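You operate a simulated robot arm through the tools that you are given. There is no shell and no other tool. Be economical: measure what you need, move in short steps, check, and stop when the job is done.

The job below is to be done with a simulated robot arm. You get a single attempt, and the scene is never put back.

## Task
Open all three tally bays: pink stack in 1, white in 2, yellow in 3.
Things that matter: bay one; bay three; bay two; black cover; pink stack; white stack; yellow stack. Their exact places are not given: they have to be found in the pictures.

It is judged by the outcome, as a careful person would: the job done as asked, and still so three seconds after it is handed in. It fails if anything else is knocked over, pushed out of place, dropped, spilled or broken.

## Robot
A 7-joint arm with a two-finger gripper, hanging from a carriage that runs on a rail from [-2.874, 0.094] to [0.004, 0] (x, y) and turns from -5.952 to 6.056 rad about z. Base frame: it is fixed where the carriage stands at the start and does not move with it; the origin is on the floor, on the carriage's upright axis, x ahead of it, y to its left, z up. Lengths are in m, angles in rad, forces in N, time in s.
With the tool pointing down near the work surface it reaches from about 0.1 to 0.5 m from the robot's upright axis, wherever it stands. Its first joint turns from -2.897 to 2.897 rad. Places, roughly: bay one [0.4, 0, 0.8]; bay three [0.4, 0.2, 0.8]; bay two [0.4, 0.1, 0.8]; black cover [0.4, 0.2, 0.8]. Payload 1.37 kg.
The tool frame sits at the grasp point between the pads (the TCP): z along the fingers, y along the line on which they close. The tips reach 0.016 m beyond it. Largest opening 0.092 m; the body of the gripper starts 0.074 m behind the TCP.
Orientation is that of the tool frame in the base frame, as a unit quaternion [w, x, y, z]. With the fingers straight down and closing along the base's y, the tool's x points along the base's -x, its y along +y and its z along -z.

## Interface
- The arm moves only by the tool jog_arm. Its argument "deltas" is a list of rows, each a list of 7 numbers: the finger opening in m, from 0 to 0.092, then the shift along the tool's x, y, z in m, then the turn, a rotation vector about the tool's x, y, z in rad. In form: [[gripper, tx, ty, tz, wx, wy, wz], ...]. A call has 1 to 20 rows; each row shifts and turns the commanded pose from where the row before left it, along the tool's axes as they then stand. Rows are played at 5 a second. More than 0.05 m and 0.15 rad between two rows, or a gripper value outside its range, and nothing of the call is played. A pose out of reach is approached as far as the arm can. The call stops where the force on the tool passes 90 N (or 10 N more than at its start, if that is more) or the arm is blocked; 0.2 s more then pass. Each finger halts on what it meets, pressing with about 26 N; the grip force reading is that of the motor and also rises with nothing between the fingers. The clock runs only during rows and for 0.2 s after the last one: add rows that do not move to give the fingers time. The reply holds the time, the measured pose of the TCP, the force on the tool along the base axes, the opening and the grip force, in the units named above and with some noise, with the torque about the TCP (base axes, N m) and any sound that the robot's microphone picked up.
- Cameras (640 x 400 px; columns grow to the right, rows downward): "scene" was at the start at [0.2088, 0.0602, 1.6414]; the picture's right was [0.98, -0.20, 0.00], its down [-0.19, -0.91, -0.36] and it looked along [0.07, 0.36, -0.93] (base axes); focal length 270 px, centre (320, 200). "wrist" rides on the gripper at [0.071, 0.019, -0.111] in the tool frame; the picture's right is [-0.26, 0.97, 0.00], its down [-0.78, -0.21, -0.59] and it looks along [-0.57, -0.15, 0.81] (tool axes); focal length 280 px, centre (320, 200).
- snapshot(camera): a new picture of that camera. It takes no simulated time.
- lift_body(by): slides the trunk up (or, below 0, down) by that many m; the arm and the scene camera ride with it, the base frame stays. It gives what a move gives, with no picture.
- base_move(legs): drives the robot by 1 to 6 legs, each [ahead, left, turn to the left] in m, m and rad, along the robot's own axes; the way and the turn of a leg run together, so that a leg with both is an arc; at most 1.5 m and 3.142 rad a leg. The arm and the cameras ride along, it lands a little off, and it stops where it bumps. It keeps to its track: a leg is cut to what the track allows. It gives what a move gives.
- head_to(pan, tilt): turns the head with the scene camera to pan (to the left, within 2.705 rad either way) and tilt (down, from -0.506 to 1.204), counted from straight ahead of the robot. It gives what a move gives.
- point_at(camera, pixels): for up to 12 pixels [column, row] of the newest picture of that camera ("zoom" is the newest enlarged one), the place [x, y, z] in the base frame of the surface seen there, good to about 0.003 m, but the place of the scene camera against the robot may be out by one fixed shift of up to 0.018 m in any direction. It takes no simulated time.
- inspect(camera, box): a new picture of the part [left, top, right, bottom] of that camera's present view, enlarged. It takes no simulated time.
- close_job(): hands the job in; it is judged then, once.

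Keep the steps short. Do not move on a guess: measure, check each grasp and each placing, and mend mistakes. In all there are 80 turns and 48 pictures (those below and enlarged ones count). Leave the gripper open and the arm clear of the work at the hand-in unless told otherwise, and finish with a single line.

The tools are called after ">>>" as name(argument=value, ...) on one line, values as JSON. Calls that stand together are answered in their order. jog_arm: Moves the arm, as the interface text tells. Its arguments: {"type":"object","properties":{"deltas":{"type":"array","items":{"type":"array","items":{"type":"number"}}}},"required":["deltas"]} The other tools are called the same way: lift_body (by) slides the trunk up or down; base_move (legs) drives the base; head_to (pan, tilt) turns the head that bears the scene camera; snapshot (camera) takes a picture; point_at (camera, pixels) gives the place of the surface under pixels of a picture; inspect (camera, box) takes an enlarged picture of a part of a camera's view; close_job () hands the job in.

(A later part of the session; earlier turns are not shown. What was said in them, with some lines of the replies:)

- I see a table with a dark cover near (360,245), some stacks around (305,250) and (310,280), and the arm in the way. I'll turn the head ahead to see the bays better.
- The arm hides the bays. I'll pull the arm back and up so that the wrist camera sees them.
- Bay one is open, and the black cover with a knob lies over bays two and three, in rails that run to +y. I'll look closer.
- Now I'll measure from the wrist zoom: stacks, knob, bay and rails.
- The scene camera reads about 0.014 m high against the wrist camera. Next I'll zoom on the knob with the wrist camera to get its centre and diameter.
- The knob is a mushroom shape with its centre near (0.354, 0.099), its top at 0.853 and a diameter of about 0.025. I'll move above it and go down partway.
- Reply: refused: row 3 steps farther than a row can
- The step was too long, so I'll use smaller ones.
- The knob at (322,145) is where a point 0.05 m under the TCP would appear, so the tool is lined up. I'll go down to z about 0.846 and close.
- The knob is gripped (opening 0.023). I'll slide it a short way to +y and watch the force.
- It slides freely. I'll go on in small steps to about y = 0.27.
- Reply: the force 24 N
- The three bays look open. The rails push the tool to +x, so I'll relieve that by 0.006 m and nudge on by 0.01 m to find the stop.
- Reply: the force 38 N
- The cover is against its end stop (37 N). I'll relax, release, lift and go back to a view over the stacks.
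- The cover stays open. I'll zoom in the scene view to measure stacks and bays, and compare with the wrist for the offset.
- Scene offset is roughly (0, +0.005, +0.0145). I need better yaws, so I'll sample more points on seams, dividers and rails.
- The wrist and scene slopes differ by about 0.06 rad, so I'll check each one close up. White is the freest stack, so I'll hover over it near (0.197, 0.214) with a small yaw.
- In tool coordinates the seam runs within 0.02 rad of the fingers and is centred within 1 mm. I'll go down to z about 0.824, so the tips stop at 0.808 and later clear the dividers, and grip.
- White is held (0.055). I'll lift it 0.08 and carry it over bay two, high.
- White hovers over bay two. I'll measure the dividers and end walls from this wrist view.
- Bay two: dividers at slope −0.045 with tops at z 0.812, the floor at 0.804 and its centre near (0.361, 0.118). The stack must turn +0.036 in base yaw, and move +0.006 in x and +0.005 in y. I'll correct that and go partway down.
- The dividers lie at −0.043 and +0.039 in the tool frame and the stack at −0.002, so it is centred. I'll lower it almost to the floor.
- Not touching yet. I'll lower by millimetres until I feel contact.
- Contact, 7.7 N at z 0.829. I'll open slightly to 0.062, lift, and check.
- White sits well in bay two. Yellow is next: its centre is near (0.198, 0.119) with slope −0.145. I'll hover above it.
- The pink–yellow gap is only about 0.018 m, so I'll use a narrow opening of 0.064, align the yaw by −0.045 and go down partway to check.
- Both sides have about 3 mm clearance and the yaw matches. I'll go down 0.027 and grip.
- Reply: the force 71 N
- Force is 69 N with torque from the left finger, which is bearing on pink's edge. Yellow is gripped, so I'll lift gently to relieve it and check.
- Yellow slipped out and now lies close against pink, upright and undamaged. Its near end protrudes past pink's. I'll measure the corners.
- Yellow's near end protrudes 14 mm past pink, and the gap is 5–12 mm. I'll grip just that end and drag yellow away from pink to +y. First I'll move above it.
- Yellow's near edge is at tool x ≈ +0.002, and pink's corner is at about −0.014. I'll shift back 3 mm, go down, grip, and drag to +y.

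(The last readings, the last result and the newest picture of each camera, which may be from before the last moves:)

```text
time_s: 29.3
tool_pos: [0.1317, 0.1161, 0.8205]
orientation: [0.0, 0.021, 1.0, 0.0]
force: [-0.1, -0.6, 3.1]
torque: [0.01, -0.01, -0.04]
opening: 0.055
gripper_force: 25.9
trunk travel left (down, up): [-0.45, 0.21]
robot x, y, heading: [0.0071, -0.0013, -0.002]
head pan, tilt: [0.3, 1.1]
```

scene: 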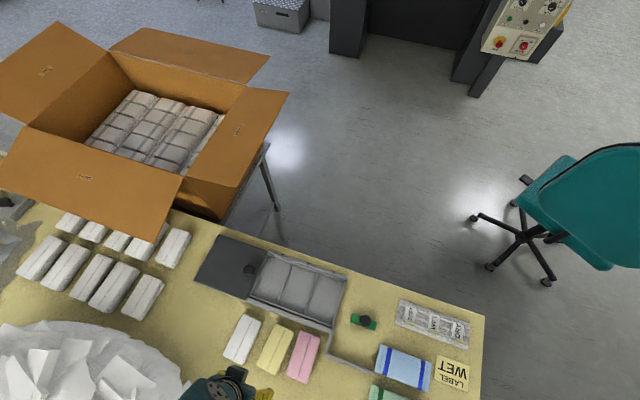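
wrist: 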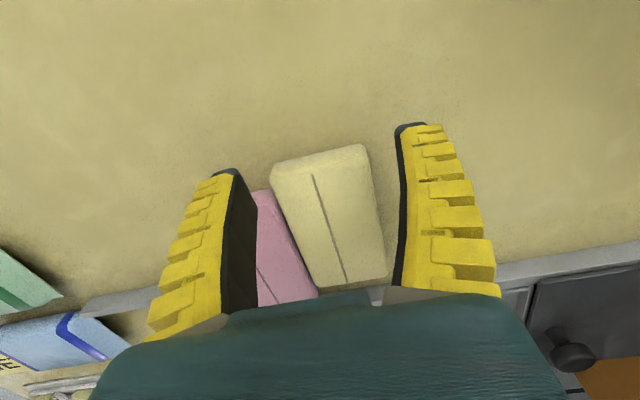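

Gripped cleanly (0.055, low force). I'll drag +y by 0.04, release, and lift.

>>> jog_arm(deltas=[[0.045, 0, 0.01, 0, 0, 0, 0], [0.045, 0, 0.01, 0, 0, 0, 0], [0.045, 0, 0.01, 0, 0, 0, 0], [0.045, 0, 0.01, 0, 0, 0, 0], [0.045, 0, 0, 0, 0, 0, 0], [0.07, 0, 0, 0, 0, 0, 0], [0.08, 0, 0, 0, 0, 0, 0], [0.08, 0, 0, -0.03, 0, 0, 0], [0.08, -0.03, 0, -0.034, 0, 0, 0], [0.08, -0.032, 0, 0, 0, 0, 0], [0.08, 0, 0, 0, 0, 0, 0]])

>>> inspect(camera="wrist", box=[110, 0, 526, 260])

```text
time_s: 31.7
tool_pos: [0.1956, 0.1553, 0.8845]
orientation: [0.001, 0.021, 1.0, 0.0]
force: [0.9, 0.0, 0.3]
torque: [0.01, 0.0, 0.0]
opening: 0.0814
gripper_force: 1.2
trunk travel left (down, up): [-0.45, 0.21]
robot x, y, heading: [-0.0006, 0.003, 0.002]
head pan, tilt: [0.3, 1.1]
```

```text
1.54 times, centred on (318, 130) of wrist
```

zoom: 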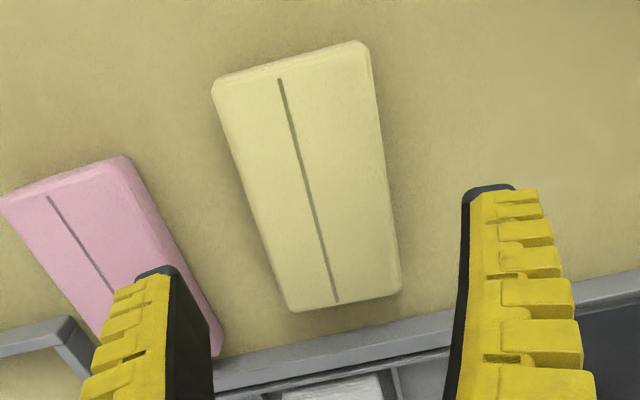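

Now there is plenty of room. The seam slope is +0.035 in the tool frame and it is centred. I'll align, go down and grip yellow.

>>> jog_arm(deltas=[[0.08, 0, -0.001, 0, 0, 0, 0.035], [0.076, 0, 0, 0.03, 0, 0, 0], [0.076, 0, 0, 0.03, 0, 0, 0], [0.076, 0, 0, 0, 0, 0, 0], [0.06, 0, 0, 0, 0, 0, 0], [0.045, 0, 0, 0, 0, 0, 0], [0.045, 0, 0, 0, 0, 0, 0], [0.045, 0, 0, 0, 0, 0, 0]])

```text
time_s: 33.5
tool_pos: [0.1986, 0.1514, 0.8244]
orientation: [0.0, 0.038, 0.999, 0.0]
force: [-0.2, -0.4, 4.3]
torque: [-0.02, 0.03, 0.02]
opening: 0.0549
gripper_force: 25.5
trunk travel left (down, up): [-0.45, 0.21]
robot x, y, heading: [0.0, 0.0001, -0.0]
head pan, tilt: [0.3, 1.1]
```

Yellow is held cleanly. I'll lift it and carry it over bay three, one pitch (0.082) beyond white's placing pose.

>>> jog_arm(deltas=[[0.045, 0, 0, -0.02, 0, 0, 0], [0.045, 0, 0, -0.03, 0, 0, 0], [0.045, 0, 0, -0.03, 0, 0, 0], [0.045, -0.0414, 0.0158, 0, 0, 0, 0], [0.045, -0.0414, 0.0158, 0, 0, 0, 0], [0.045, -0.0413, 0.0158, 0, 0, 0, 0], [0.045, -0.0413, 0.0158, 0, 0, 0, 0], [0.045, 0, 0, 0.02, 0, 0, -0.033], [0.045, 0, 0, 0.025, 0, 0, 0], [0.045, 0, 0, 0, 0, 0, 0]])

>>> inspect(camera="wrist", box=[110, 0, 526, 260])

```text
time_s: 35.7
tool_pos: [0.3671, 0.2018, 0.8609]
orientation: [0.0, 0.022, 1.0, 0.001]
force: [0.6, 0.4, -0.2]
torque: [0.04, -0.01, -0.03]
opening: 0.0537
gripper_force: 25.4
trunk travel left (down, up): [-0.45, 0.21]
robot x, y, heading: [0.0018, -0.001, 0.002]
head pan, tilt: [0.3, 1.1]
```

```text
1.54 times, centred on (318, 130) of wrist
```

zoom: 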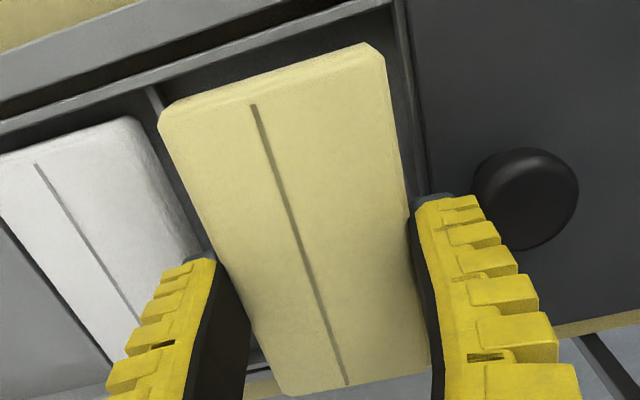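

It is centred between the walls (−0.044 / +0.041), with x slightly toward the near side. I'll shift 2 mm in x and lower.

>>> jog_arm(deltas=[[0.045, -0.002, 0, 0.015, 0, 0, 0], [0.045, 0, 0, 0.012, 0, 0, 0], [0.045, 0, 0, 0.002, 0, 0, 0], [0.045, 0, 0, 0, 0, 0, 0]])

```text
time_s: 36.7
tool_pos: [0.3707, 0.2009, 0.8317]
orientation: [0.002, 0.022, 1.0, -0.001]
force: [5.0, -14.1, 15.1]
torque: [0.57, 0.1, -0.13]
opening: 0.0511
gripper_force: 26.3
trunk travel left (down, up): [-0.45, 0.21]
robot x, y, heading: [0.0007, -0.0018, 0.001]
head pan, tilt: [0.3, 1.1]
```

Contact came at the +y finger (torque +0.57), probably at the wall or cover edge. I'll raise 3 mm and look.

>>> jog_arm(deltas=[[0.045, 0, 0, -0.004, 0, 0, 0], [0.045, 0, 0, 0, 0, 0, 0]])

>>> inspect(camera="wrist", box=[190, 0, 510, 200])

```text
time_s: 37.3
tool_pos: [0.3682, 0.2018, 0.8337]
orientation: [-0.002, 0.021, 1.0, -0.001]
force: [3.2, -7.8, -1.0]
torque: [-0.07, -0.06, -0.11]
opening: 0.0541
gripper_force: 26.1
trunk travel left (down, up): [-0.45, 0.21]
robot x, y, heading: [0.0004, 0.0006, 0.007]
head pan, tilt: [0.3, 1.1]
```

```text
2.00 times, centred on (350, 100) of wrist
```

zoom: 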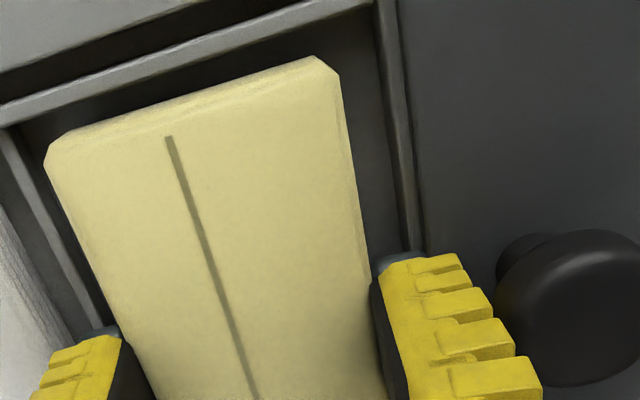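

The +y finger rubs the cover's edge (−8 N in y). The left side has room, so I'll shift −y by 3 mm and lower again.

>>> jog_arm(deltas=[[0.045, 0, -0.003, -0.001, 0, 0, 0], [0.045, 0, 0, 0, 0, 0, 0], [0.045, 0, 0, 0.003, 0, 0, 0], [0.045, 0, 0, 0, 0, 0, 0]])

```text
time_s: 38.3
tool_pos: [0.3677, 0.1998, 0.8332]
orientation: [0.0, 0.022, 1.0, 0.0]
force: [-0.1, -1.5, 1.0]
torque: [0.12, 0.04, 0.03]
opening: 0.0538
gripper_force: 26.2
trunk travel left (down, up): [-0.45, 0.21]
robot x, y, heading: [0.0029, 0.0013, -0.001]
head pan, tilt: [0.3, 1.1]
```

The force is nearly gone. I'll lower in small steps.

>>> jog_arm(deltas=[[0.045, 0, -0.0005, 0.0015, 0, 0, 0], [0.045, 0, 0, 0.001, 0, 0, 0], [0.045, 0, 0, 0, 0, 0, 0]])

```text
time_s: 39.1
tool_pos: [0.3686, 0.2005, 0.8315]
orientation: [0.001, 0.022, 1.0, -0.001]
force: [-4.8, -4.2, 16.5]
torque: [0.72, 0.25, 0.21]
opening: 0.0506
gripper_force: 26.6
trunk travel left (down, up): [-0.45, 0.21]
robot x, y, heading: [-0.0009, -0.0023, -0.001]
head pan, tilt: [0.3, 1.1]
```

The +y finger lands on the end wall's top, with the stack only about 2 mm above the bay floor. I'll ease up, shift −y by 2 mm, and try once more.

>>> jog_arm(deltas=[[0.045, 0, 0, -0.002, 0, 0, 0], [0.045, 0, -0.002, 0, 0, 0, 0], [0.045, 0, 0, 0.0015, 0, 0, 0], [0.045, 0, 0, 0.001, 0, 0, 0], [0.045, 0, 0, 0, 0, 0, 0]])

```text
time_s: 40.3
tool_pos: [0.3692, 0.1995, 0.8312]
orientation: [0.001, 0.023, 1.0, 0.001]
force: [-6.5, -2.7, 27.4]
torque: [1.04, 0.33, 0.27]
opening: 0.0509
gripper_force: 25.5
trunk travel left (down, up): [-0.45, 0.21]
robot x, y, heading: [-0.0032, -0.0014, -0.002]
head pan, tilt: [0.3, 1.1]
```

The finger still rests on the wall top at z 0.831. The stack is about 2 mm from the floor, so I'll ease the load and release here gently.

>>> jog_arm(deltas=[[0.045, 0, 0, -0.001, 0, 0, 0], [0.05, 0, -0.001, 0, 0, 0, 0], [0.057, 0, 0, 0, 0, 0, 0], [0.06, 0, 0, 0, 0, 0, 0], [0.06, 0, 0, -0.005, 0, 0, 0], [0.06, 0, 0, 0, 0, 0, 0]])

>>> snapshot(camera="wrist")

```text
time_s: 41.7
tool_pos: [0.3668, 0.1968, 0.833]
orientation: [-0.002, 0.022, 1.0, 0.0]
force: [0.1, -0.1, 0.6]
torque: [0.01, 0.0, -0.02]
opening: 0.0625
gripper_force: 2.3
trunk travel left (down, up): [-0.45, 0.21]
robot x, y, heading: [-0.0039, -0.0008, -0.0]
head pan, tilt: [0.3, 1.1]
```

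```text
9 pictures are left
```

wrist: 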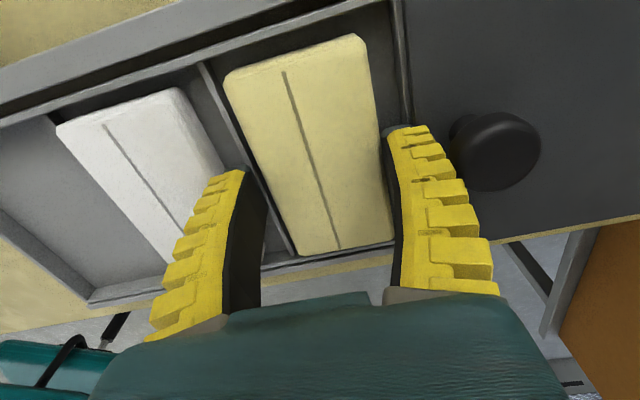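

Yellow lies flat in bay three. I'll lift and go over pink, near (0.209, 0.045).

>>> jog_arm(deltas=[[0.062, 0, 0, -0.02, 0, 0, 0], [0.07, 0, 0, -0.03, 0, 0, 0], [0.08, 0.03, -0.032, 0, 0, 0, 0], [0.08, 0.03, -0.032, 0, 0, 0, 0], [0.08, 0.03, -0.032, 0, 0, 0, 0], [0.08, 0.03, -0.032, 0, 0, 0, 0], [0.08, 0.0316, -0.0322, 0, 0, 0, 0.017], [0.08, 0, 0, 0, 0, 0, 0]])

>>> inspect(camera="wrist", box=[110, 0, 526, 260])

```text
time_s: 43.5
tool_pos: [0.2116, 0.0439, 0.885]
orientation: [-0.001, 0.03, 1.0, -0.001]
force: [0.5, -0.2, 0.3]
torque: [0.01, 0.01, 0.01]
opening: 0.0813
gripper_force: 0.7
trunk travel left (down, up): [-0.45, 0.21]
robot x, y, heading: [-0.0018, 0.0009, -0.002]
head pan, tilt: [0.3, 1.1]
```

```text
1.54 times, centred on (318, 130) of wrist
```

zoom: 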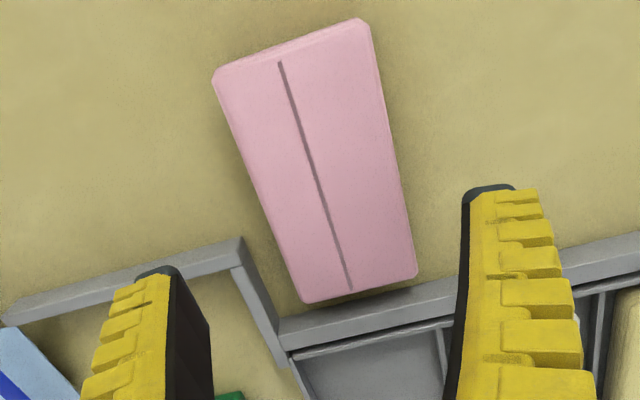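

Pink is centred at tool (0.005, 0.004 corrected) with slope −0.03. A fence corner sits at about (−0.007, −0.041), where the left finger would come down. I'll grip 0.009 m nearer the robot end to stay clear of it.

>>> jog_arm(deltas=[[0.072, 0.014, 0.0035, 0, 0, 0, -0.03], [0.072, 0, 0, 0.03, 0, 0, 0], [0.072, 0, 0, 0.0295, 0, 0, 0], [0.072, 0, 0, 0, 0, 0, 0]])

>>> snapshot(camera="wrist")

```text
time_s: 44.5
tool_pos: [0.1977, 0.0465, 0.8245]
orientation: [0.0, 0.017, 1.0, 0.0]
force: [-0.4, 0.6, 0.2]
torque: [-0.03, 0.01, 0.02]
opening: 0.074
gripper_force: 0.9
trunk travel left (down, up): [-0.45, 0.21]
robot x, y, heading: [-0.0005, -0.0005, -0.002]
head pan, tilt: [0.3, 1.1]
```

```text
7 pictures are left
```

wrist: 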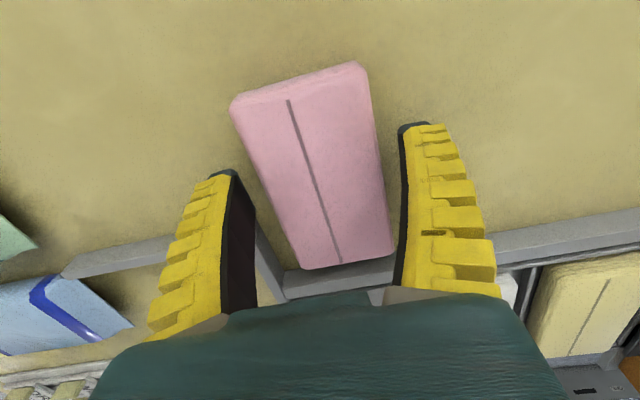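

Both fingers straddle pink, and there is no contact force. I'll close.

>>> jog_arm(deltas=[[0.06, 0, 0, 0, 0, 0, 0], [0.05, 0, 0, 0, 0, 0, 0], [0.045, 0, 0, 0, 0, 0, 0], [0.045, 0, 0, 0, 0, 0, 0], [0.045, 0, 0, -0.02, 0, 0, 0], [0.045, 0, 0, -0.03, 0, 0, 0], [0.045, 0, 0, -0.03, 0, 0, 0], [0.045, 0, 0, 0, 0, 0, 0]])

>>> snapshot(camera="wrist")

```text
time_s: 46.3
tool_pos: [0.196, 0.0474, 0.906]
orientation: [0.0, 0.015, 1.0, 0.0]
force: [0.8, 0.2, 0.3]
torque: [0.0, 0.02, 0.0]
opening: 0.0516
gripper_force: 26.2
trunk travel left (down, up): [-0.45, 0.21]
robot x, y, heading: [0.0037, -0.0009, -0.002]
head pan, tilt: [0.3, 1.1]
```

```text
6 pictures are left
```

wrist: 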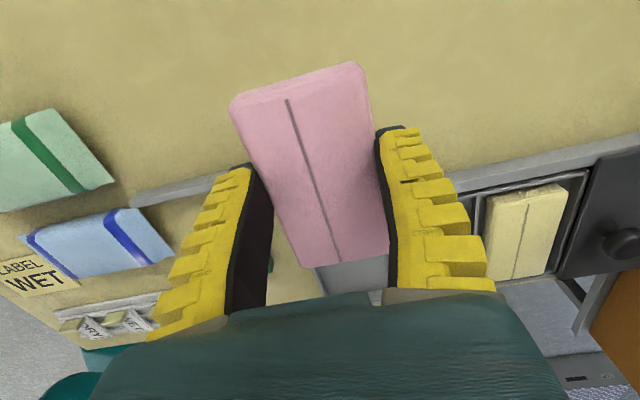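

Pink is held (0.052), with its centre at tool x −0.009. I'll carry it over bay one, allowing for the offset, and go partway down.

>>> jog_arm(deltas=[[0.045, -0.0385, -0.0005, 0, 0, 0, 0], [0.045, -0.0385, -0.0005, 0, 0, 0, 0], [0.045, -0.0384, -0.0005, 0, 0, 0, 0], [0.045, -0.0384, -0.0005, 0, 0, 0, 0.013], [0.045, 0, 0, 0.02, 0, 0, 0], [0.045, 0, 0, 0.025, 0, 0, 0], [0.045, 0, 0, 0, 0, 0, 0]])

>>> inspect(camera="wrist", box=[110, 0, 526, 260])

```text
time_s: 47.9
tool_pos: [0.3497, 0.041, 0.8611]
orientation: [-0.001, 0.022, 1.0, 0.0]
force: [-1.3, 0.0, -0.6]
torque: [-0.04, -0.01, 0.01]
opening: 0.0512
gripper_force: 25.4
trunk travel left (down, up): [-0.45, 0.21]
robot x, y, heading: [0.0017, -0.0035, -0.0]
head pan, tilt: [0.3, 1.1]
```

```text
1.54 times, centred on (318, 130) of wrist
```

zoom: 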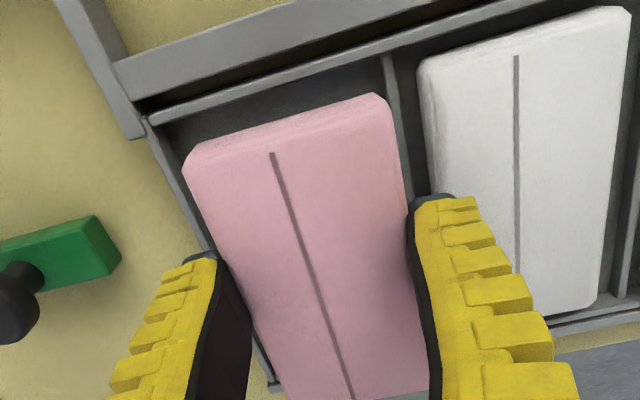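

The bay one walls (−0.049 / +0.035) show the stack 4 mm too far to +y. I'll shift −0.004 and lower.

>>> jog_arm(deltas=[[0.045, 0, -0.004, 0, 0, 0, 0], [0.045, 0, 0, 0.015, 0, 0, 0], [0.045, 0, 0, 0.012, 0, 0, 0], [0.045, 0, 0, 0, 0, 0, 0]])

```text
time_s: 48.9
tool_pos: [0.3494, 0.0373, 0.8336]
orientation: [0.0, 0.022, 1.0, 0.0]
force: [0.2, -0.8, 0.4]
torque: [0.0, 0.01, 0.02]
opening: 0.0511
gripper_force: 26.1
trunk travel left (down, up): [-0.45, 0.21]
robot x, y, heading: [-0.003, -0.0022, -0.002]
head pan, tilt: [0.3, 1.1]
```

>>> jog_arm(deltas=[[0.045, 0, 0, 0.0015, 0, 0, 0], [0.045, 0, 0, 0.001, 0, 0, 0], [0.045, 0, 0, 0, 0, 0, 0]])

```text
time_s: 49.7
tool_pos: [0.3493, 0.0372, 0.8326]
orientation: [0.001, 0.021, 1.0, 0.0]
force: [-2.1, -0.7, 7.8]
torque: [0.04, 0.02, 0.02]
opening: 0.0525
gripper_force: 26.0
trunk travel left (down, up): [-0.45, 0.21]
robot x, y, heading: [0.0005, 0.0034, -0.0]
head pan, tilt: [0.3, 1.1]
```

Even contact of 7.8 N: pink is on the floor of bay one. I'll release to 0.060, lift, and retreat high.

>>> jog_arm(deltas=[[0.055, 0, 0, -0.0005, 0, 0, 0], [0.06, 0, 0, 0, 0, 0, 0], [0.06, 0, 0, 0, 0, 0, 0], [0.06, 0, 0, -0.015, 0, 0, 0], [0.06, 0, 0, -0.03, 0, 0, 0], [0.08, 0, 0, -0.03, 0, 0, 0], [0.08, 0.035, 0.03, -0.02, 0, 0, 0], [0.08, 0.035, 0.03, -0.02, 0, 0, 0], [0.08, 0.035, 0.02, -0.02, 0, 0, 0], [0.08, 0.035, 0, -0.02, 0, 0, 0], [0.09, 0, 0, 0, 0, 0, 0]])

>>> snapshot(camera="wrist")

>>> inspect(camera="scene", box=[200, 240, 360, 340])

```text
refused: row 7 steps farther than a row can; nothing moved
```

```text
4 pictures are left
```

wrist: 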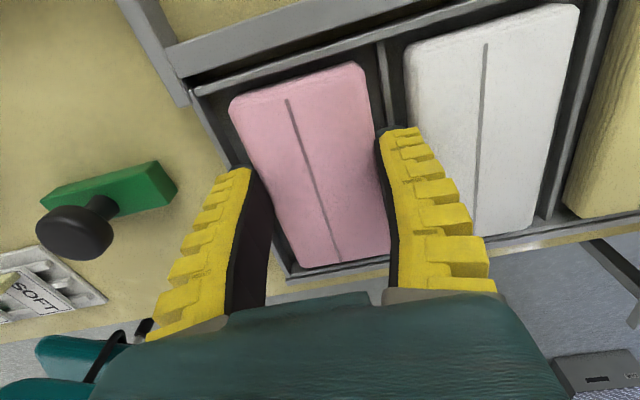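

```text
4.00 times, centred on (280, 290) of scene
```

zoom: 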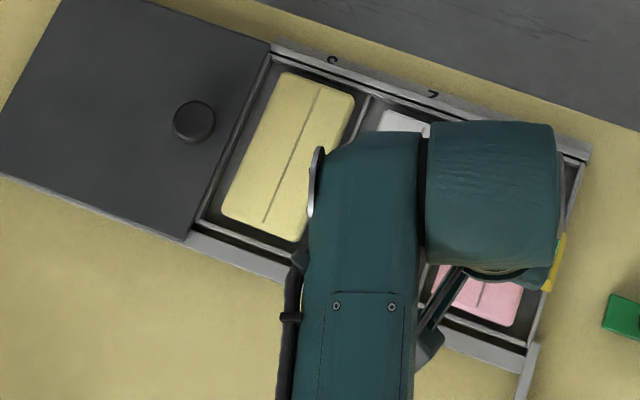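

That call was refused for step length. I'll repeat it with smaller steps: release, lift, retreat.

>>> jog_arm(deltas=[[0.055, 0, 0, -0.0005, 0, 0, 0], [0.06, 0, 0, 0, 0, 0, 0], [0.06, 0, 0, 0, 0, 0, 0], [0.06, 0, 0, -0.015, 0, 0, 0], [0.06, 0, 0, -0.03, 0, 0, 0], [0.08, 0, 0, -0.03, 0, 0, 0], [0.08, 0.03, 0.02, -0.02, 0, 0, 0], [0.08, 0.03, 0.02, -0.02, 0, 0, 0], [0.08, 0.03, 0.02, -0.02, 0, 0, 0], [0.08, 0.03, 0.02, -0.02, 0, 0, 0], [0.08, 0.03, 0, -0.02, 0, 0, 0], [0.09, 0, 0, 0, 0, 0, 0]])

>>> snapshot(camera="wrist")

>>> inspect(camera="scene", box=[200, 240, 360, 340])

```text
time_s: 52.3
tool_pos: [0.2029, 0.1223, 1.0048]
orientation: [0.0, 0.022, 1.0, 0.0]
force: [0.4, 0.3, -0.1]
torque: [0.0, 0.03, 0.01]
opening: 0.0902
gripper_force: 0.2
trunk travel left (down, up): [-0.45, 0.21]
robot x, y, heading: [0.0011, 0.0009, -0.005]
head pan, tilt: [0.3, 1.1]
```

```text
2 pictures are left
```

wrist: 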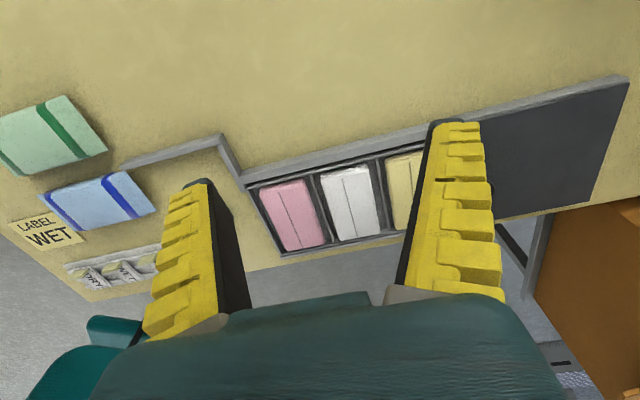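

```text
4.00 times, centred on (280, 290) of scene
```

zoom: 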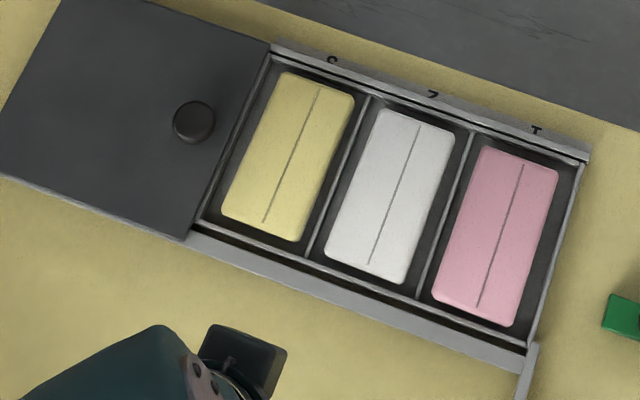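

All three stacks lie flat in the right bays, the cover is fully open, the gripper is open and the arm is clear. I'm handing the job in.

>>> close_job()

```text
The job is handed in.
```

All three bays are open, with pink in bay 1, white in bay 2 and yellow in bay 3, and the job is handed in.
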